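You operate a simulated robot arm through the tools that you are given. There is no shell and no other tool. Be economical: measure what you need, move in short steps, check, and stop when the job is done.

You run a simulated two-armed robot. Do the job below in one go: nothing can be reset, and whatever is moved stays where it is left.

JOB
Fetch the packet that says "plum" from the top of the tea chest and set it on the white plate.
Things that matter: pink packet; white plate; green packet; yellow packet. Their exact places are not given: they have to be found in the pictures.

The check looks at the end state, three seconds after you hand in, the way a careful person would. Anything else that was tipped, shoved, dropped, spilled or broken makes it a failure.

ROBOT AND FRAMES
Two 6-joint arms with two-finger parallel grippers on one trunk, on a base that drives. Base frame: it is fixed to the floor where the robot stands at the start and does not move with it; the origin is under the middle of the robot, x ahead of it, y to its left, z up. Lengths are in mm, angles in degrees, forces in N, time in s.
The left shoulder is at the start at [60, 187, 1072], the right one opposite. With the tool pointing down near the work surface each hand reaches from about 260 to 620 mm from the robot's upright axis, wherever it stands, measured 20 degrees to its own side. Payload 1.57 kg a hand.
The TCP of each hand is the grasp point between the finger pads, 30 mm short of the fingertips. In the tool frame z runs along the fingers and y along their closing line. The gripper opens to 110 mm. The fingers are 24 mm wide and 12 mm thick; the gripper's body (48 by 112 mm) begins 78 mm behind the TCP.
Orientation is told as [roll, pitch, yaw] about the base's x, y, z axes, in that order, counted from this pose: with the fingers straight down and closing along the base's y, the tool's x points along the base's -x, its y along +y and its z along -z.

CONTROLS
- The arms move only by the tool play_rows. It takes "left_steps", "right_steps" or both (then of equal length, played together; a hand with none holds still); each is one flat list of numbers, 7 for each row, row after row: the shift along the tool's x, y, z in mm, then the turn, a rotation vector about the tool's x, y, z in degrees, then the gripper command, from -1 (fully open) to 1 (shut), values between in proportion. In form: [tx, ty, tz, wx, wy, wz, claw, tx, ty, tz, wx, wy, wz, claw, ...]. A call has 1 to 12 rows; each row is the pose to reach, as a shift and turn from the pose commanded when the call began, along the tool's axes at that moment. A row lasts 0.2 s, in which the tool goes at most 50 mm and 8.6 degrees; a call with a longer step from one row to the next is refused whole, and so is a gripper value outside its range. Where a pose cannot be reached the arm comes as near as it can. A force on the tool above 40 N (or 10 N above the force at the start of the call, whichever is more), or a blocked arm, ends the call early, and 0.2 s more pass. The fingers move at their own pace (about 153 mm/s each) and stop on an object; they squeeze with about 35 N. The grip force told is the motor's: it shows also when the fingers shut on nothing. Time passes only in rows, and 0.2 s behind the last, so rows that repeat a pose let the fingers close. The reply holds the time, the measured pose of the TCP, the force on the tool along the base axes, the opening and the grip force, in the units named above and with some noise.
- Cameras (640 x 400 px; columns grow to the right, rows downward): "scene" is now at [18.8, 0.6, 1616.8]; the picture's right is [-0.00, -1.00, 0.00], its down [-0.74, 0.00, -0.67] and it looks along [0.67, -0.00, -0.74] (base axes); focal length 258 px, centre (320, 200). "left" rides on the left gripper at [-36, 0, -80] in its tool frame; the picture's right is [0.00, -1.00, 0.00], its down [0.97, 0.00, -0.24] and it looks along [0.24, 0.00, 0.97] (tool axes); focal length 218 px, centre (320, 200). "right" rides on the right gripper at [-36, 0, -80] in its tool frame; the picture's right is [0.00, -1.00, 0.00], its down [0.97, 0.00, -0.24] and it looks along [0.24, 0.00, 0.97] (tool axes); focal length 218 px, centre (320, 200).
- capture(camera): a new picture of that camera. No time passes.
- raise_lower(by): slides the trunk up (or, below 0, down) by that many mm; the arms and the scene camera ride with it, the base frame stays. It gives what a move gives, with no picture.
- drive_base(legs): drives the robot by 1 to 6 legs, each [ahead, left, turn to the left] in mm, mm and degrees, along the robot's own axes; the way and the turn of a leg run together, so that a leg with both is an arc; at most 1500 mm and 180 degrees a leg. The arms and the cameras ride along, it lands a little off, and it stops where it bumps. It gives what a move gives.
- aim_head(pan, tilt): turns the head with the scene camera to pan (to the left, within 86 degrees either way) and tilt (down, from -29 to 69), counted from straight ahead of the robot. It gives what a move gives.
- measure_at(camera, pixels): for up to 12 pixels [column, row] of the newest picture of that camera ("zoom" is the newest enlarged one), the place [x, y, z] in the base frame of the surface seen there, good to about 2 mm. No time passes.
- zoom(camera, box): a new picture of the part [left, top, right, bottom] of that camera's present view, enlarged. No time passes.
- finish_job(): hands the job in; it is judged then, once.

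Work in short steps. Measure before you move; look again where a grasp or a placing could have gone wrong, and mend it. You have 80 turns and 62 pictures in all, those below and enlarged ones among them. Open the grippers and draw the arms clear of the work before you hand the job in, unless the task says otherwise; then end with one line.

The tools are called after "Emit:" as a command line: name --argument value ..., lists and objects as JSON in quotes. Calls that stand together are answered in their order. play_rows: Moves the arms, as the interface text tells. Its arguments: {"type":"object","properties":{"left_steps":{"type":"array","items":{"type":"number"}},"right_steps":{"type":"array","items":{"type":"number"}}},"required":[]} The other tools are called the same way: raise_lower (by) slides the trunk up or down; drive_base (legs) drives the base; aim_head (pan, tilt) turns the head that bears the scene camera; capture (camera) takes a picture; measure_at (camera, pixels) gives the place of the surface under pixels of a picture; zoom (camera, box) takes an enlarged picture of a part of a camera's view; finish_job () hands the job in.

At the start:

```text
time_s: 0.0
left_ee_pos: [434.3, 190.5, 1107.8]
left_orientation: [0.0, 0.0, 0.0]
left_force: [-0.7, 0.0, -0.2]
left_finger_gap: 109.9
left_finger_force: 0.1
right_ee_pos: [445.6, -146.7, 1069.2]
right_orientation: [-0.1, 0.0, 0.1]
right_force: [-0.1, 0.6, 0.0]
right_finger_gap: 109.6
right_finger_force: 0.1
trunk travel left (down, up): [-700.0, 290.0]
robot x, y, heading: [0.9, -0.8, 0.3]
head pan, tilt: [-0.1, 48.0]
```

scene: 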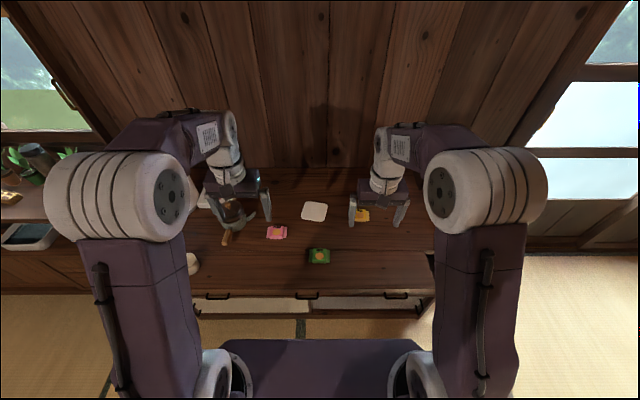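
right: 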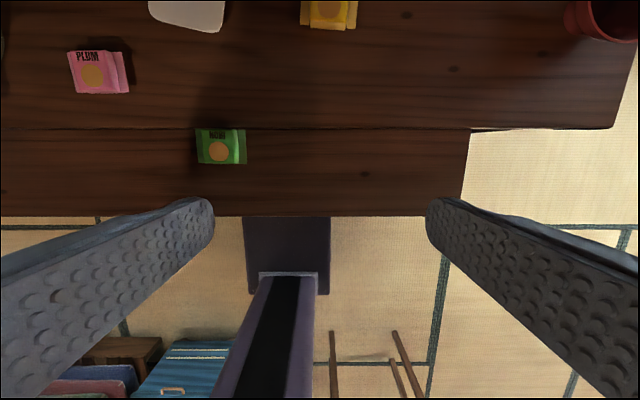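
left: 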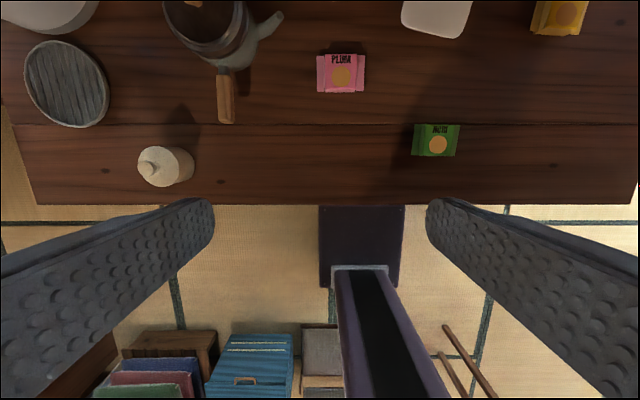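

The pink packet reads like "PLUM" at left-camera (341,73), and the teapot is near it at (225,50). I zoom in to check the label and measure it and the plate.

Emit:
zoom --camera "left" --box '[260, 0, 600, 200]'

Emit:
zoom --camera "scene" --box '[180, 160, 420, 310]'

Emit:
measure_at --camera "left" --pixels '[[318, 55], [363, 55], [319, 92], [363, 92], [341, 75], [300, 75], [435, 15], [405, 5], [463, 36], [228, 115], [275, 20], [437, 143]]'

Emit:
measure_at --camera "scene" --pixels '[[315, 211], [304, 203], [326, 203], [303, 218], [325, 221], [277, 232], [362, 215]]'

```text
1.88 times, centred on (430, 100) of left
```

zoom: 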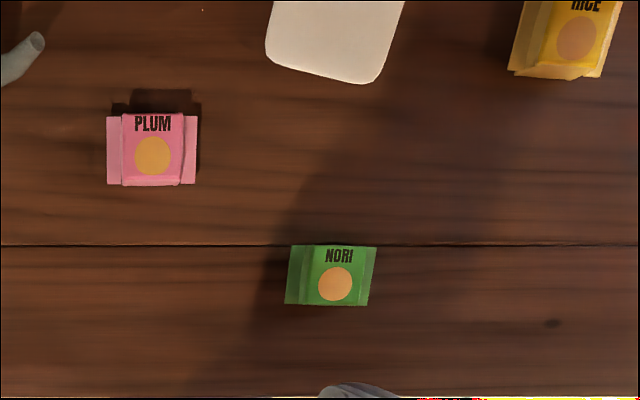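

```text
2.67 times, centred on (300, 235) of scene
```

zoom: 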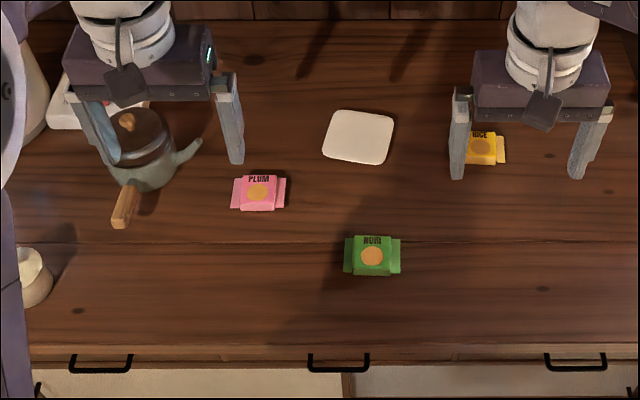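

```text
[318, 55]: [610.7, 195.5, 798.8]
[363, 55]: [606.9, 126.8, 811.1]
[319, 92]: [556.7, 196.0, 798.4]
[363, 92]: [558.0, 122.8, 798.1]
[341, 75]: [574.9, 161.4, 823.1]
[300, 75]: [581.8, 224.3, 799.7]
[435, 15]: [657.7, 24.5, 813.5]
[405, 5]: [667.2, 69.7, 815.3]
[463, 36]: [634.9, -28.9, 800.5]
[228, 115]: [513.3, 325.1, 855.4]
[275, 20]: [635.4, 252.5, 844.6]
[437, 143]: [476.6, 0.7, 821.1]
```

```text
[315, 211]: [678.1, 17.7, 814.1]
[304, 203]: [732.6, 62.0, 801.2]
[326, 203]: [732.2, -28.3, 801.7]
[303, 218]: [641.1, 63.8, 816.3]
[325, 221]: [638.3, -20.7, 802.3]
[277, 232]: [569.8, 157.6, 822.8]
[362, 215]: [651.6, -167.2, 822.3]
```

The pink packet says PLUM and sits at about (578,160), top at z 823. The plate, about (685,18), is out of reach, so I measure the chest front and the robot's base to see how far I can drive.

Emit:
measure_at --camera "scene" --pixels '[[315, 292], [315, 298], [315, 310], [320, 341], [300, 340], [240, 342], [400, 342], [300, 325], [365, 305], [194, 262]]'

Emit:
measure_at --camera "left" --pixels '[[360, 204], [360, 207], [360, 240], [330, 282], [320, 200], [165, 165], [145, 160]]'

```text
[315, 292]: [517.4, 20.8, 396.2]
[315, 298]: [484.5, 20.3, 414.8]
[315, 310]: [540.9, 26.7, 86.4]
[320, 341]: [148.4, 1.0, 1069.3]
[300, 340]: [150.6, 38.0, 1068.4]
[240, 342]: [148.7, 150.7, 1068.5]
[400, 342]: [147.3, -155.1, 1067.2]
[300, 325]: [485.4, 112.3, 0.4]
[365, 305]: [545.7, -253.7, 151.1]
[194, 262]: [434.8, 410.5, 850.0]
```

```text
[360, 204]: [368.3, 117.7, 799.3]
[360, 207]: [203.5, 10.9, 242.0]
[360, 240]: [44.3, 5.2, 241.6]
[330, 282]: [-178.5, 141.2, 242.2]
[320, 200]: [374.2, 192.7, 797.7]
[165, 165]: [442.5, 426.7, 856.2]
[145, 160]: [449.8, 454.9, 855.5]
```

Chest top edge is at x≈368 and the trunk front at 148, so a forward drive of 170 mm is clear.

Emit:
drive_base --legs '[[170, 0, 0]]'

Emit:
capture --camera "left"

Emit:
capture --camera "scene"

```text
time_s: 1.5
left_ee_pos: [602.2, 192.9, 1107.2]
left_orientation: [0.0, 0.0, 0.1]
left_force: [0.1, 0.7, -0.3]
left_finger_gap: 109.9
left_finger_force: 0.0
right_ee_pos: [611.9, -146.3, 1069.1]
right_orientation: [0.0, -0.1, 0.1]
right_force: [-0.1, 0.4, 0.2]
right_finger_gap: 109.9
right_finger_force: 0.0
trunk travel left (down, up): [-700.0, 290.0]
robot x, y, heading: [172.2, -1.9, 0.2]
head pan, tilt: [-0.1, 48.0]
```

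```text
56 pictures are left
```

left: 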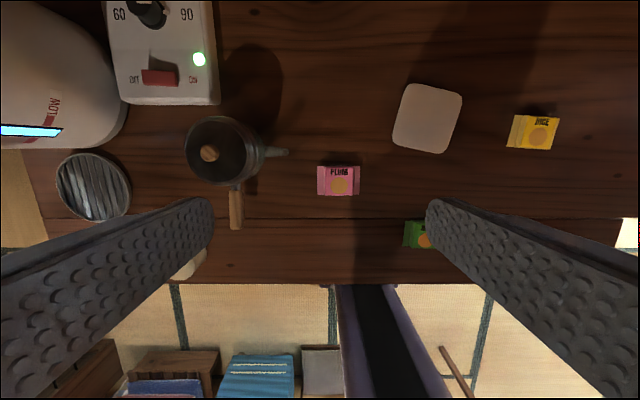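

```text
55 pictures are left
```

scene: 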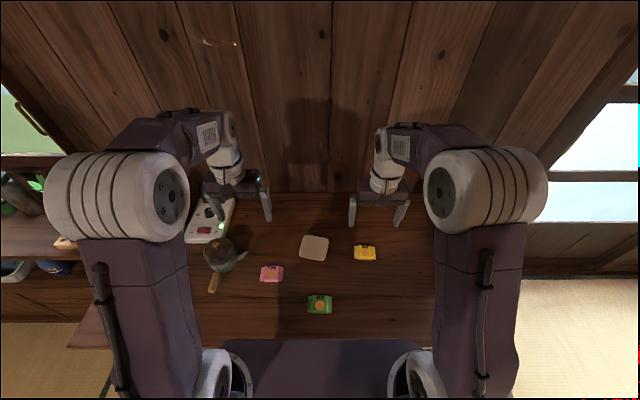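

Now the left camera looks nearly straight down on the packet (340,180), teapot (220,155) and plate (428,118); I measure their outlines.

Emit:
measure_at --camera "left" --pixels '[[320, 168], [356, 168], [329, 194], [352, 194], [328, 170], [338, 182], [319, 193], [359, 193], [288, 153], [258, 160], [235, 225], [208, 152]]'

Emit:
measure_at --camera "left" --pixels '[[428, 118], [407, 86], [460, 95], [395, 140], [444, 151], [434, 89], [400, 115], [455, 122], [420, 145], [511, 120], [512, 144]]'

Emit:
zoom --camera "left" --box '[280, 80, 480, 205]'

```text
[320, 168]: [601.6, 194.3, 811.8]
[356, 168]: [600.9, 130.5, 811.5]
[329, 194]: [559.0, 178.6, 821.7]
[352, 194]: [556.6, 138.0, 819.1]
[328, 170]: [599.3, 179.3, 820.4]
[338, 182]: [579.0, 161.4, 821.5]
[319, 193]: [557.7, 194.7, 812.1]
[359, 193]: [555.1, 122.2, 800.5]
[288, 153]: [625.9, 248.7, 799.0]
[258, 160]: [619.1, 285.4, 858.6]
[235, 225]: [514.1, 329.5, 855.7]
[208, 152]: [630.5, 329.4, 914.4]
```

```text
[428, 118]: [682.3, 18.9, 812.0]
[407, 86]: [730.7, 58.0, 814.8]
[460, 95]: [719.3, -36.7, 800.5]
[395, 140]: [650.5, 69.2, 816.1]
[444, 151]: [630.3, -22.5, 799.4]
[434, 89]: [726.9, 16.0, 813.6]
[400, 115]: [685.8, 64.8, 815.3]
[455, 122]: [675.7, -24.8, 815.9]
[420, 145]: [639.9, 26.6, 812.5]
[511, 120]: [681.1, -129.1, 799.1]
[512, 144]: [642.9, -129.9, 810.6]
```

```text
3.20 times, centred on (380, 142) of left
```

zoom: 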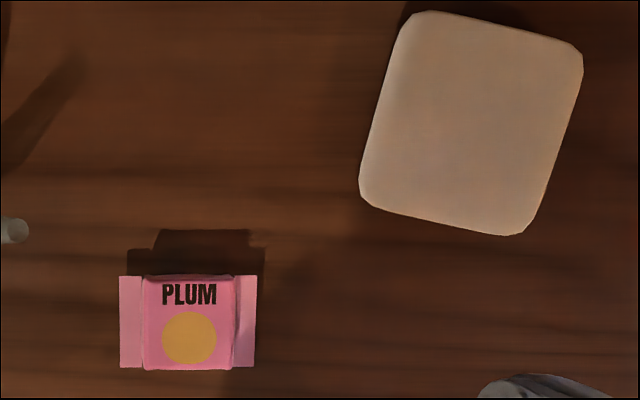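

Packet body spans x 556–603, y 135–180 (flaps out to y≈123/196); the plate is centred at about (683,18) with its top at z≈813. I'll grip the packet across x, turning the hand 90° while moving above it.

Emit:
play_rows --left_steps '[2, -3, 11, 0, 0, -8.2, -1, 4, -6, 22, 0, 0, -16.4, -1, 6, -9, 33, 0, 0, -24.6, -1, 8, -12, 44, 0, 0, -32.8, -1, 10, -15, 55, 0, 0, -41, -1, 12, -18, 66, 0, 0, -49.2, -1, 14, -21, 77, 0, 0, -57.4, -1, 16, -24, 88, 0, 0, -65.6, -1, 18, -27, 99, 0, 0, -73.8, -1, 20, -30, 110, 0, 0, -82, -1, 23, -33, 121, 0, 0, -90, -1, 23, -33, 121, 0, 0, -90, -1]'

Emit:
capture --camera "left"

```text
time_s: 4.1
left_ee_pos: [579.8, 160.2, 986.8]
left_orientation: [0.0, 0.0, 90.2]
left_force: [0.6, -0.1, -0.7]
left_finger_gap: 110.0
left_finger_force: 0.0
right_ee_pos: [613.6, -147.1, 1069.3]
right_orientation: [-0.1, 0.0, 0.0]
right_force: [0.3, 0.1, 0.0]
right_finger_gap: 109.9
right_finger_force: 0.0
trunk travel left (down, up): [-700.0, 290.0]
robot x, y, heading: [171.3, -0.7, 0.1]
head pan, tilt: [-0.1, 48.0]
```

```text
53 pictures are left
```

left: 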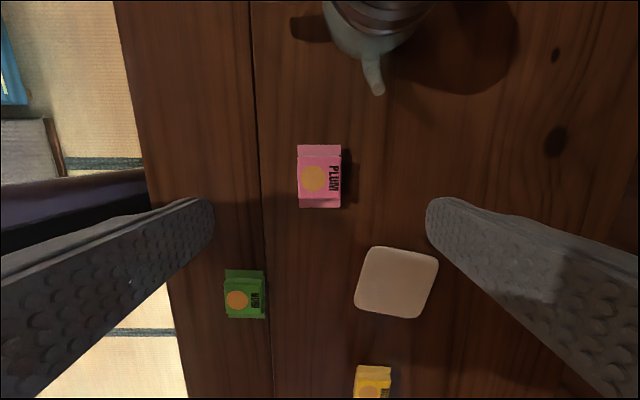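

The hand is above the packet (319,177); I check its outline once more from here.

Emit:
measure_at --camera "left" --pixels '[[300, 178], [338, 178], [319, 177], [319, 148], [319, 205], [319, 159], [319, 197], [373, 90], [340, 165], [343, 185]]'

```text
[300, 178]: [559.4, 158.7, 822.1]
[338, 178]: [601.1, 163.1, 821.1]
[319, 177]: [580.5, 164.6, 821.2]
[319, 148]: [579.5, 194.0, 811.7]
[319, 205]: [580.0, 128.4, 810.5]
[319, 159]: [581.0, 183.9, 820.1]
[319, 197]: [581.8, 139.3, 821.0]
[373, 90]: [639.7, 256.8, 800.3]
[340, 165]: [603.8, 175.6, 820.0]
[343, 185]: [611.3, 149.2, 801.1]
```

The packet centre is (580,161), right under the TCP. I descend 152 mm to z≈835 (tips at about 805) and then close.

Emit:
play_rows --left_steps '[0, 0, 30, 0, 0, 0, -1, 0, 0, 60, 0, 0, 0, -1, 0, 0, 90, 0, 0, 0, -1, 0, 0, 115, 0, 0, 0, -1, 0, 0, 135, 0, 0, 0, -1, 0, 0, 147, 0, 0, 0, -1, 0, 0, 152, 0, 0, 0, -1, 0, 0, 152, 0, 0, 0, -1]'

Emit:
capture --camera "left"

```text
time_s: 5.9
left_ee_pos: [581.1, 159.4, 834.8]
left_orientation: [0.0, 0.1, 90.1]
left_force: [0.0, 0.3, -0.4]
left_finger_gap: 110.1
left_finger_force: 0.1
right_ee_pos: [613.9, -146.4, 1068.9]
right_orientation: [-0.1, 0.0, 0.1]
right_force: [0.6, 0.2, -1.4]
right_finger_gap: 109.8
right_finger_force: 0.1
trunk travel left (down, up): [-700.0, 290.0]
robot x, y, heading: [169.7, -0.1, 0.2]
head pan, tilt: [-0.1, 48.0]
```

```text
52 pictures are left
```

left: 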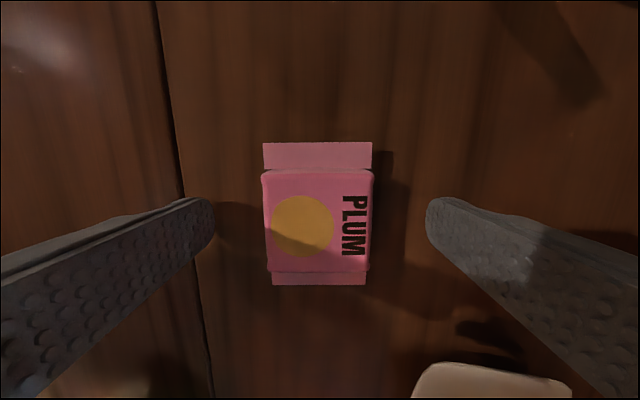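

The packet (318,220) is centred between the fingers; I close and lift a little.

Emit:
play_rows --left_steps '[0, 0, 0, 0, 0, 0, -0.5, 0, 0, 0, 0, 0, 0, 0, 0, 0, 0, 0, 0, 0, 0.5, 0, 0, 0, 0, 0, 0, 1, 0, 0, 0, 0, 0, 0, 1, 0, 0, -15, 0, 0, 0, 1, 0, 0, -40, 0, 0, 0, 1, 0, 0, -65, 0, 0, 0, 1, 0, 0, -80, 0, 0, 0, 1, 0, 0, -80, 0, 0, 0, 1]'

Emit:
capture --camera "left"

```text
time_s: 8.1
left_ee_pos: [580.9, 159.6, 915.3]
left_orientation: [0.0, 0.0, 90.1]
left_force: [-0.5, 0.1, -1.0]
left_finger_gap: 50.8
left_finger_force: 34.9
right_ee_pos: [613.6, -146.2, 1067.9]
right_orientation: [0.0, -0.1, 0.1]
right_force: [0.4, -0.2, 0.1]
right_finger_gap: 109.8
right_finger_force: 0.0
trunk travel left (down, up): [-700.0, 290.0]
robot x, y, heading: [166.1, 3.1, 0.1]
head pan, tilt: [-0.1, 48.0]
```

```text
51 pictures are left
```

left: 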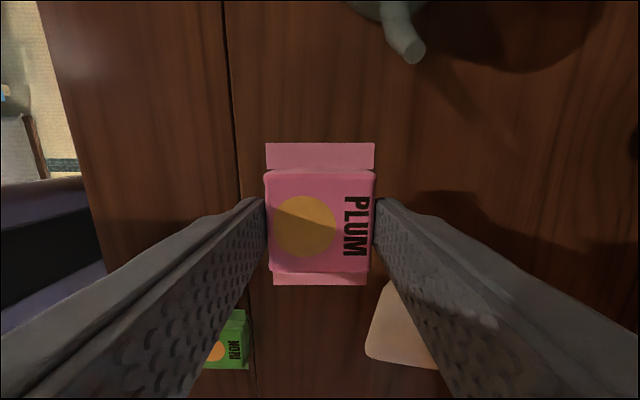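

Packet held (gap 50.8, 35 N). I carry it over the plate at this height, turning it about 10° to line up with the plate.

Emit:
play_rows --left_steps '[18, -13, -10, 0, 0, 1, 1, 40, -29, -20, 0, 0, 3, 1, 65, -47, -20, 0, 0, 5, 1, 90, -65, -20, 0, 0, 7, 1, 115, -83, -20, 0, 0, 8, 1, 132, -95, -20, 0, 0, 9, 1, 142, -102, -20, 0, 0, 10, 1, 142, -102, -20, 0, 0, 10, 1]'

Emit:
capture --camera "left"

Emit:
capture --camera "scene"

```text
time_s: 9.9
left_ee_pos: [683.4, 17.8, 935.1]
left_orientation: [0.0, 0.0, 80.1]
left_force: [-0.5, 0.2, -0.5]
left_finger_gap: 50.8
left_finger_force: 34.6
right_ee_pos: [613.8, -147.5, 1069.0]
right_orientation: [-0.1, -0.1, 0.0]
right_force: [0.7, 0.6, 0.2]
right_finger_gap: 110.0
right_finger_force: 0.0
trunk travel left (down, up): [-700.0, 290.0]
robot x, y, heading: [166.9, -3.4, -0.1]
head pan, tilt: [-0.1, 48.0]
```

```text
50 pictures are left
```

left: 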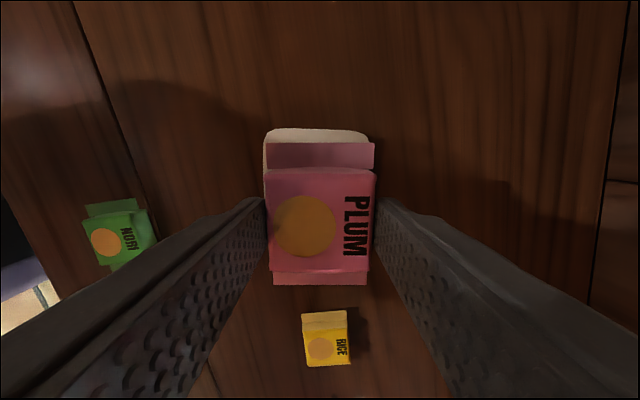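

```text
49 pictures are left
```

scene: 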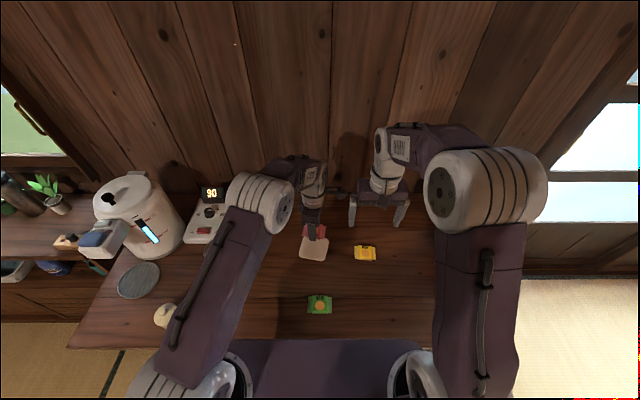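

The packet is above the plate (visible edge at (315,135)). I measure the plate's edge and rim against the packet before lowering.

Emit:
measure_at --camera "left" --pixels '[[280, 131], [320, 131], [360, 134], [320, 137], [265, 150], [320, 154], [320, 280], [320, 220], [266, 165]]'

Emit:
measure_at --camera "scene" --pixels '[[301, 255], [314, 259], [325, 256], [302, 240], [312, 248], [327, 240]]'

```text
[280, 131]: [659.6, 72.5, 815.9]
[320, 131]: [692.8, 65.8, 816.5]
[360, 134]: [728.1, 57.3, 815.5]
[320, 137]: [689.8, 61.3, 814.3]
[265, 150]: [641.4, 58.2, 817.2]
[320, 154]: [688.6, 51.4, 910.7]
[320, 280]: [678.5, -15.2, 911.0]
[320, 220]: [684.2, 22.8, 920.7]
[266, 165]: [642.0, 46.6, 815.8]
```

```text
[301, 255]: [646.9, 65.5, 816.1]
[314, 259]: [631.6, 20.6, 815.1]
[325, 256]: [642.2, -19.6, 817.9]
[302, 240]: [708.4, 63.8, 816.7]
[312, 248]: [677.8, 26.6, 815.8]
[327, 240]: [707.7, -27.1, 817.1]
```

Plate inner surface is about z 812–815 and the packet bottom is 35 mm below the TCP. I lower to TCP 850 and read the force.

Emit:
play_rows --left_steps '[0, 0, 20, 0, 0, 0, 1, 0, 0, 45, 0, 0, 0, 1, 0, 0, 65, 0, 0, 0, 1, 0, 0, 78, 0, 0, 0, 1, 0, 0, 83, 0, 0, 0, 1, 0, 0, 85, 0, 0, 0, 1, 0, 0, 85, 0, 0, 0, 1]'

Emit:
capture --camera "left"

```text
time_s: 11.5
left_ee_pos: [682.4, 18.5, 850.4]
left_orientation: [0.0, 0.1, 80.1]
left_force: [0.0, -1.1, -0.8]
left_finger_gap: 50.6
left_finger_force: 34.8
right_ee_pos: [613.7, -147.3, 1068.1]
right_orientation: [0.0, 0.0, 0.2]
right_force: [0.3, 0.3, -0.9]
right_finger_gap: 110.0
right_finger_force: 0.0
trunk travel left (down, up): [-700.0, 290.0]
robot x, y, heading: [168.6, -2.7, 0.2]
head pan, tilt: [-0.1, 48.0]
```

```text
48 pictures are left
```

left: 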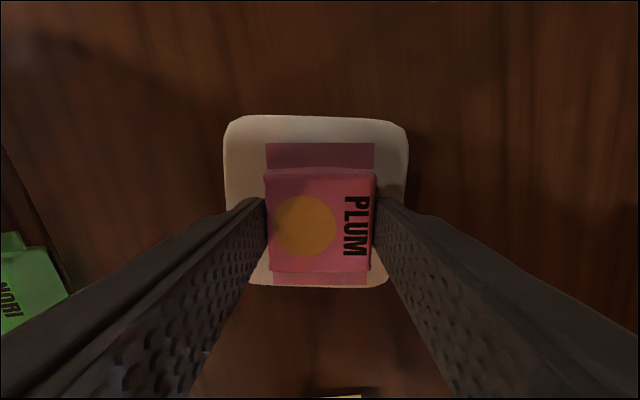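

No contact yet; I check how the packet's edges lie relative to the plate's edges.

Emit:
measure_at --camera "left" --pixels '[[320, 117], [320, 144], [320, 272], [320, 282], [380, 280], [258, 280], [376, 286], [227, 160], [405, 160], [255, 135]]'

```text
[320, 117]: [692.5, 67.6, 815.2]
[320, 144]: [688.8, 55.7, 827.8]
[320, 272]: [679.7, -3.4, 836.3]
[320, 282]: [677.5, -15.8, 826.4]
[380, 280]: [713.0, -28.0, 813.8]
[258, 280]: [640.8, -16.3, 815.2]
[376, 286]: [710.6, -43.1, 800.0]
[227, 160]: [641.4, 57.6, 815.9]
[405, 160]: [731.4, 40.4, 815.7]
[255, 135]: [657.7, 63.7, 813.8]
```

Centred well: packet y −16…56 on plate −28…67. I lower slowly by a further 3 mm and check the force.

Emit:
play_rows --left_steps '[0, 0, 1, 0, 0, 0, 1, 0, 0, 2, 0, 0, 0, 1, 0, 0, 2, 0, 0, 0, 1]'

```text
time_s: 12.3
left_ee_pos: [682.6, 17.7, 849.0]
left_orientation: [-0.1, 0.1, 80.2]
left_force: [0.9, 1.6, 11.8]
left_finger_gap: 50.6
left_finger_force: 34.8
right_ee_pos: [613.4, -146.1, 1068.1]
right_orientation: [0.0, 0.0, 0.1]
right_force: [0.1, -0.2, -0.3]
right_finger_gap: 109.8
right_finger_force: 0.1
trunk travel left (down, up): [-700.0, 290.0]
robot x, y, heading: [169.2, 3.8, 0.0]
head pan, tilt: [-0.1, 48.0]
```

Contact at 12 N: the packet rests on the plate and the tips (z≈819) clear the rim (816). I ease 1 mm, open gradually, and rise straight up.

Emit:
play_rows --left_steps '[0, 0, -1, 0, 0, 0, 1, 0, 0, -1, 0, 0, 0, 0.05, 0, 0, -1, 0, 0, 0, -0.1, 0, 0, -1, 0, 0, 0, -0.3, 0, 0, -1, 0, 0, 0, -0.3, 0, 0, -8, 0, 0, 0, -0.3, 0, 0, -25, 0, 0, 0, -0.3, 0, 0, -55, 0, 0, 0, -0.6, 0, 0, -90, 0, 0, 0, -1, 0, 0, -125, 0, 0, 0, -1, 0, 0, -150, 0, 0, 0, -1, 0, 0, -150, 0, 0, 0, -1]'

Emit:
capture --camera "left"

```text
time_s: 14.9
left_ee_pos: [683.2, 15.7, 997.0]
left_orientation: [-0.1, 0.0, 80.1]
left_force: [0.4, -0.2, 0.1]
left_finger_gap: 110.1
left_finger_force: 0.2
right_ee_pos: [614.0, -146.8, 1068.0]
right_orientation: [0.0, 0.0, 0.1]
right_force: [0.2, 0.8, 0.2]
right_finger_gap: 109.8
right_finger_force: 0.0
trunk travel left (down, up): [-700.0, 290.0]
robot x, y, heading: [169.3, -1.5, -0.1]
head pan, tilt: [-0.1, 48.0]
```

```text
47 pictures are left
```

left: 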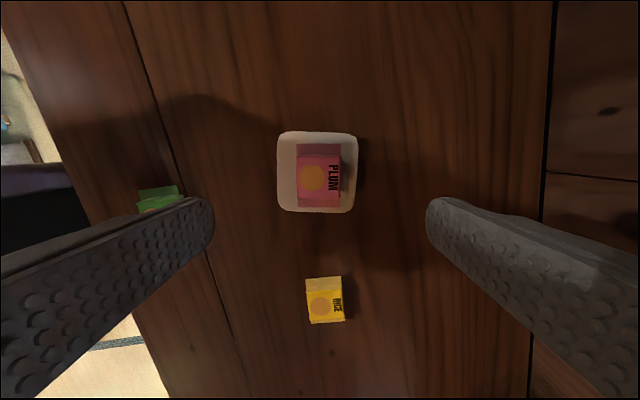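

The packet lies flat on the plate at (318,177). I raise the hand and draw it back to its starting pose.

Emit:
play_rows --left_steps '[0, 0, -40, 0, 0, 0, -1, -5, 4, -80, 0, 0, 4, -1, -16, 11, -110, 0, 0, 12, -1, -34, 24, -110, 0, 0, 20, -1, -54, 37, -110, 0, 0, 28, -1, -74, 51, -110, 0, 0, 36, -1, -94, 65, -110, 0, 0, 44, -1, -114, 79, -110, 0, 0, 52, -1, -130, 90, -110, 0, 0, 60, -1, -145, 100, -110, 0, 0, 68, -1, -155, 107, -110, 0, 0, 75, -1, -160, 111, -110, 0, 0, 80, -1]'

Emit:
capture --camera "scene"

Emit:
capture --camera "left"

```text
time_s: 17.5
left_ee_pos: [600.3, 195.2, 1108.7]
left_orientation: [0.0, 0.1, 0.1]
left_force: [0.5, 0.9, -0.6]
left_finger_gap: 110.2
left_finger_force: 0.0
right_ee_pos: [614.1, -148.0, 1068.3]
right_orientation: [-0.1, 0.1, 0.1]
right_force: [-0.1, 0.3, -0.8]
right_finger_gap: 110.1
right_finger_force: 0.0
trunk travel left (down, up): [-700.0, 290.0]
robot x, y, heading: [169.5, 3.9, -0.0]
head pan, tilt: [-0.1, 48.0]
```

```text
46 pictures are left
```

scene: 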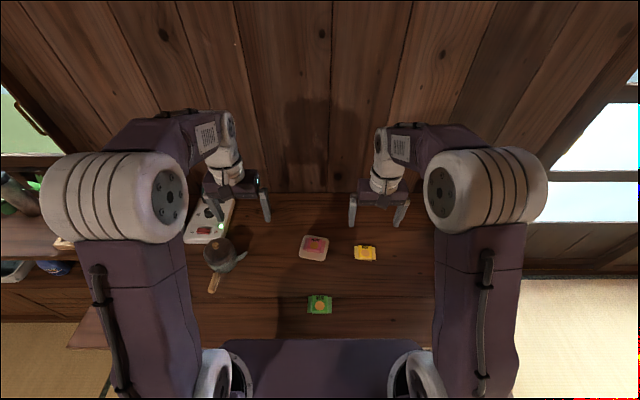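

```text
45 pictures are left
```

left: 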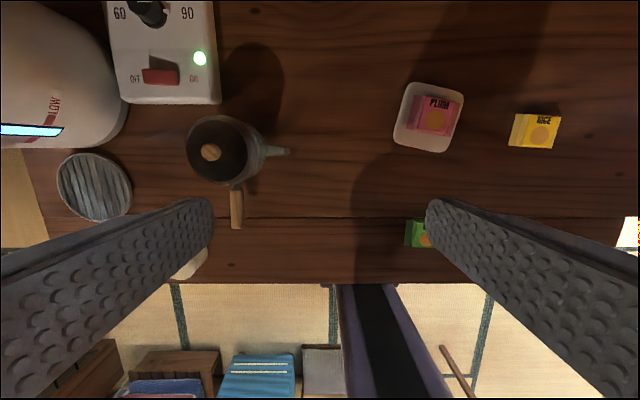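

The PLUM packet is on the plate and everything else looks unmoved. I back the robot off the way it came so the arms are clear.

Emit:
drive_base --legs '[[-165, 0, 0]]'

Emit:
capture --camera "scene"

```text
time_s: 18.9
left_ee_pos: [439.4, 193.9, 1106.7]
left_orientation: [0.0, 0.1, 0.1]
left_force: [0.1, -0.4, 0.5]
left_finger_gap: 109.7
left_finger_force: 0.1
right_ee_pos: [451.0, -147.4, 1068.3]
right_orientation: [0.0, 0.1, 0.1]
right_force: [0.0, 0.8, -1.1]
right_finger_gap: 110.2
right_finger_force: 0.0
trunk travel left (down, up): [-700.0, 290.0]
robot x, y, heading: [7.8, 2.7, 0.3]
head pan, tilt: [-0.1, 48.0]
```

```text
44 pictures are left
```

scene: 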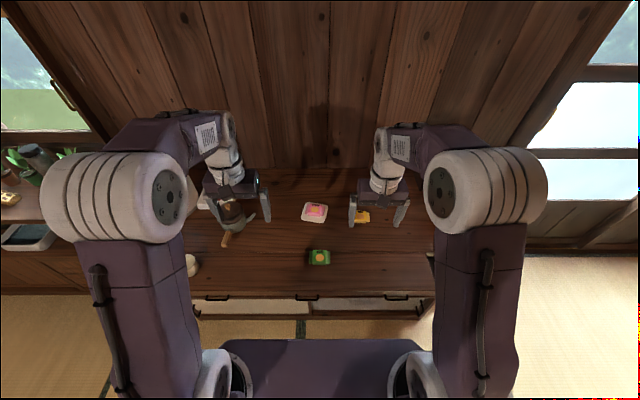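

The packet rests on the plate at (315,212), both grippers are open and the arms are clear, so I hand in.

Emit:
finish_job

```text
The job is handed in.
```

The "plum" packet is on the white plate, nothing else appears to have moved, and I handed the job in with the grippers open and the arms clear.
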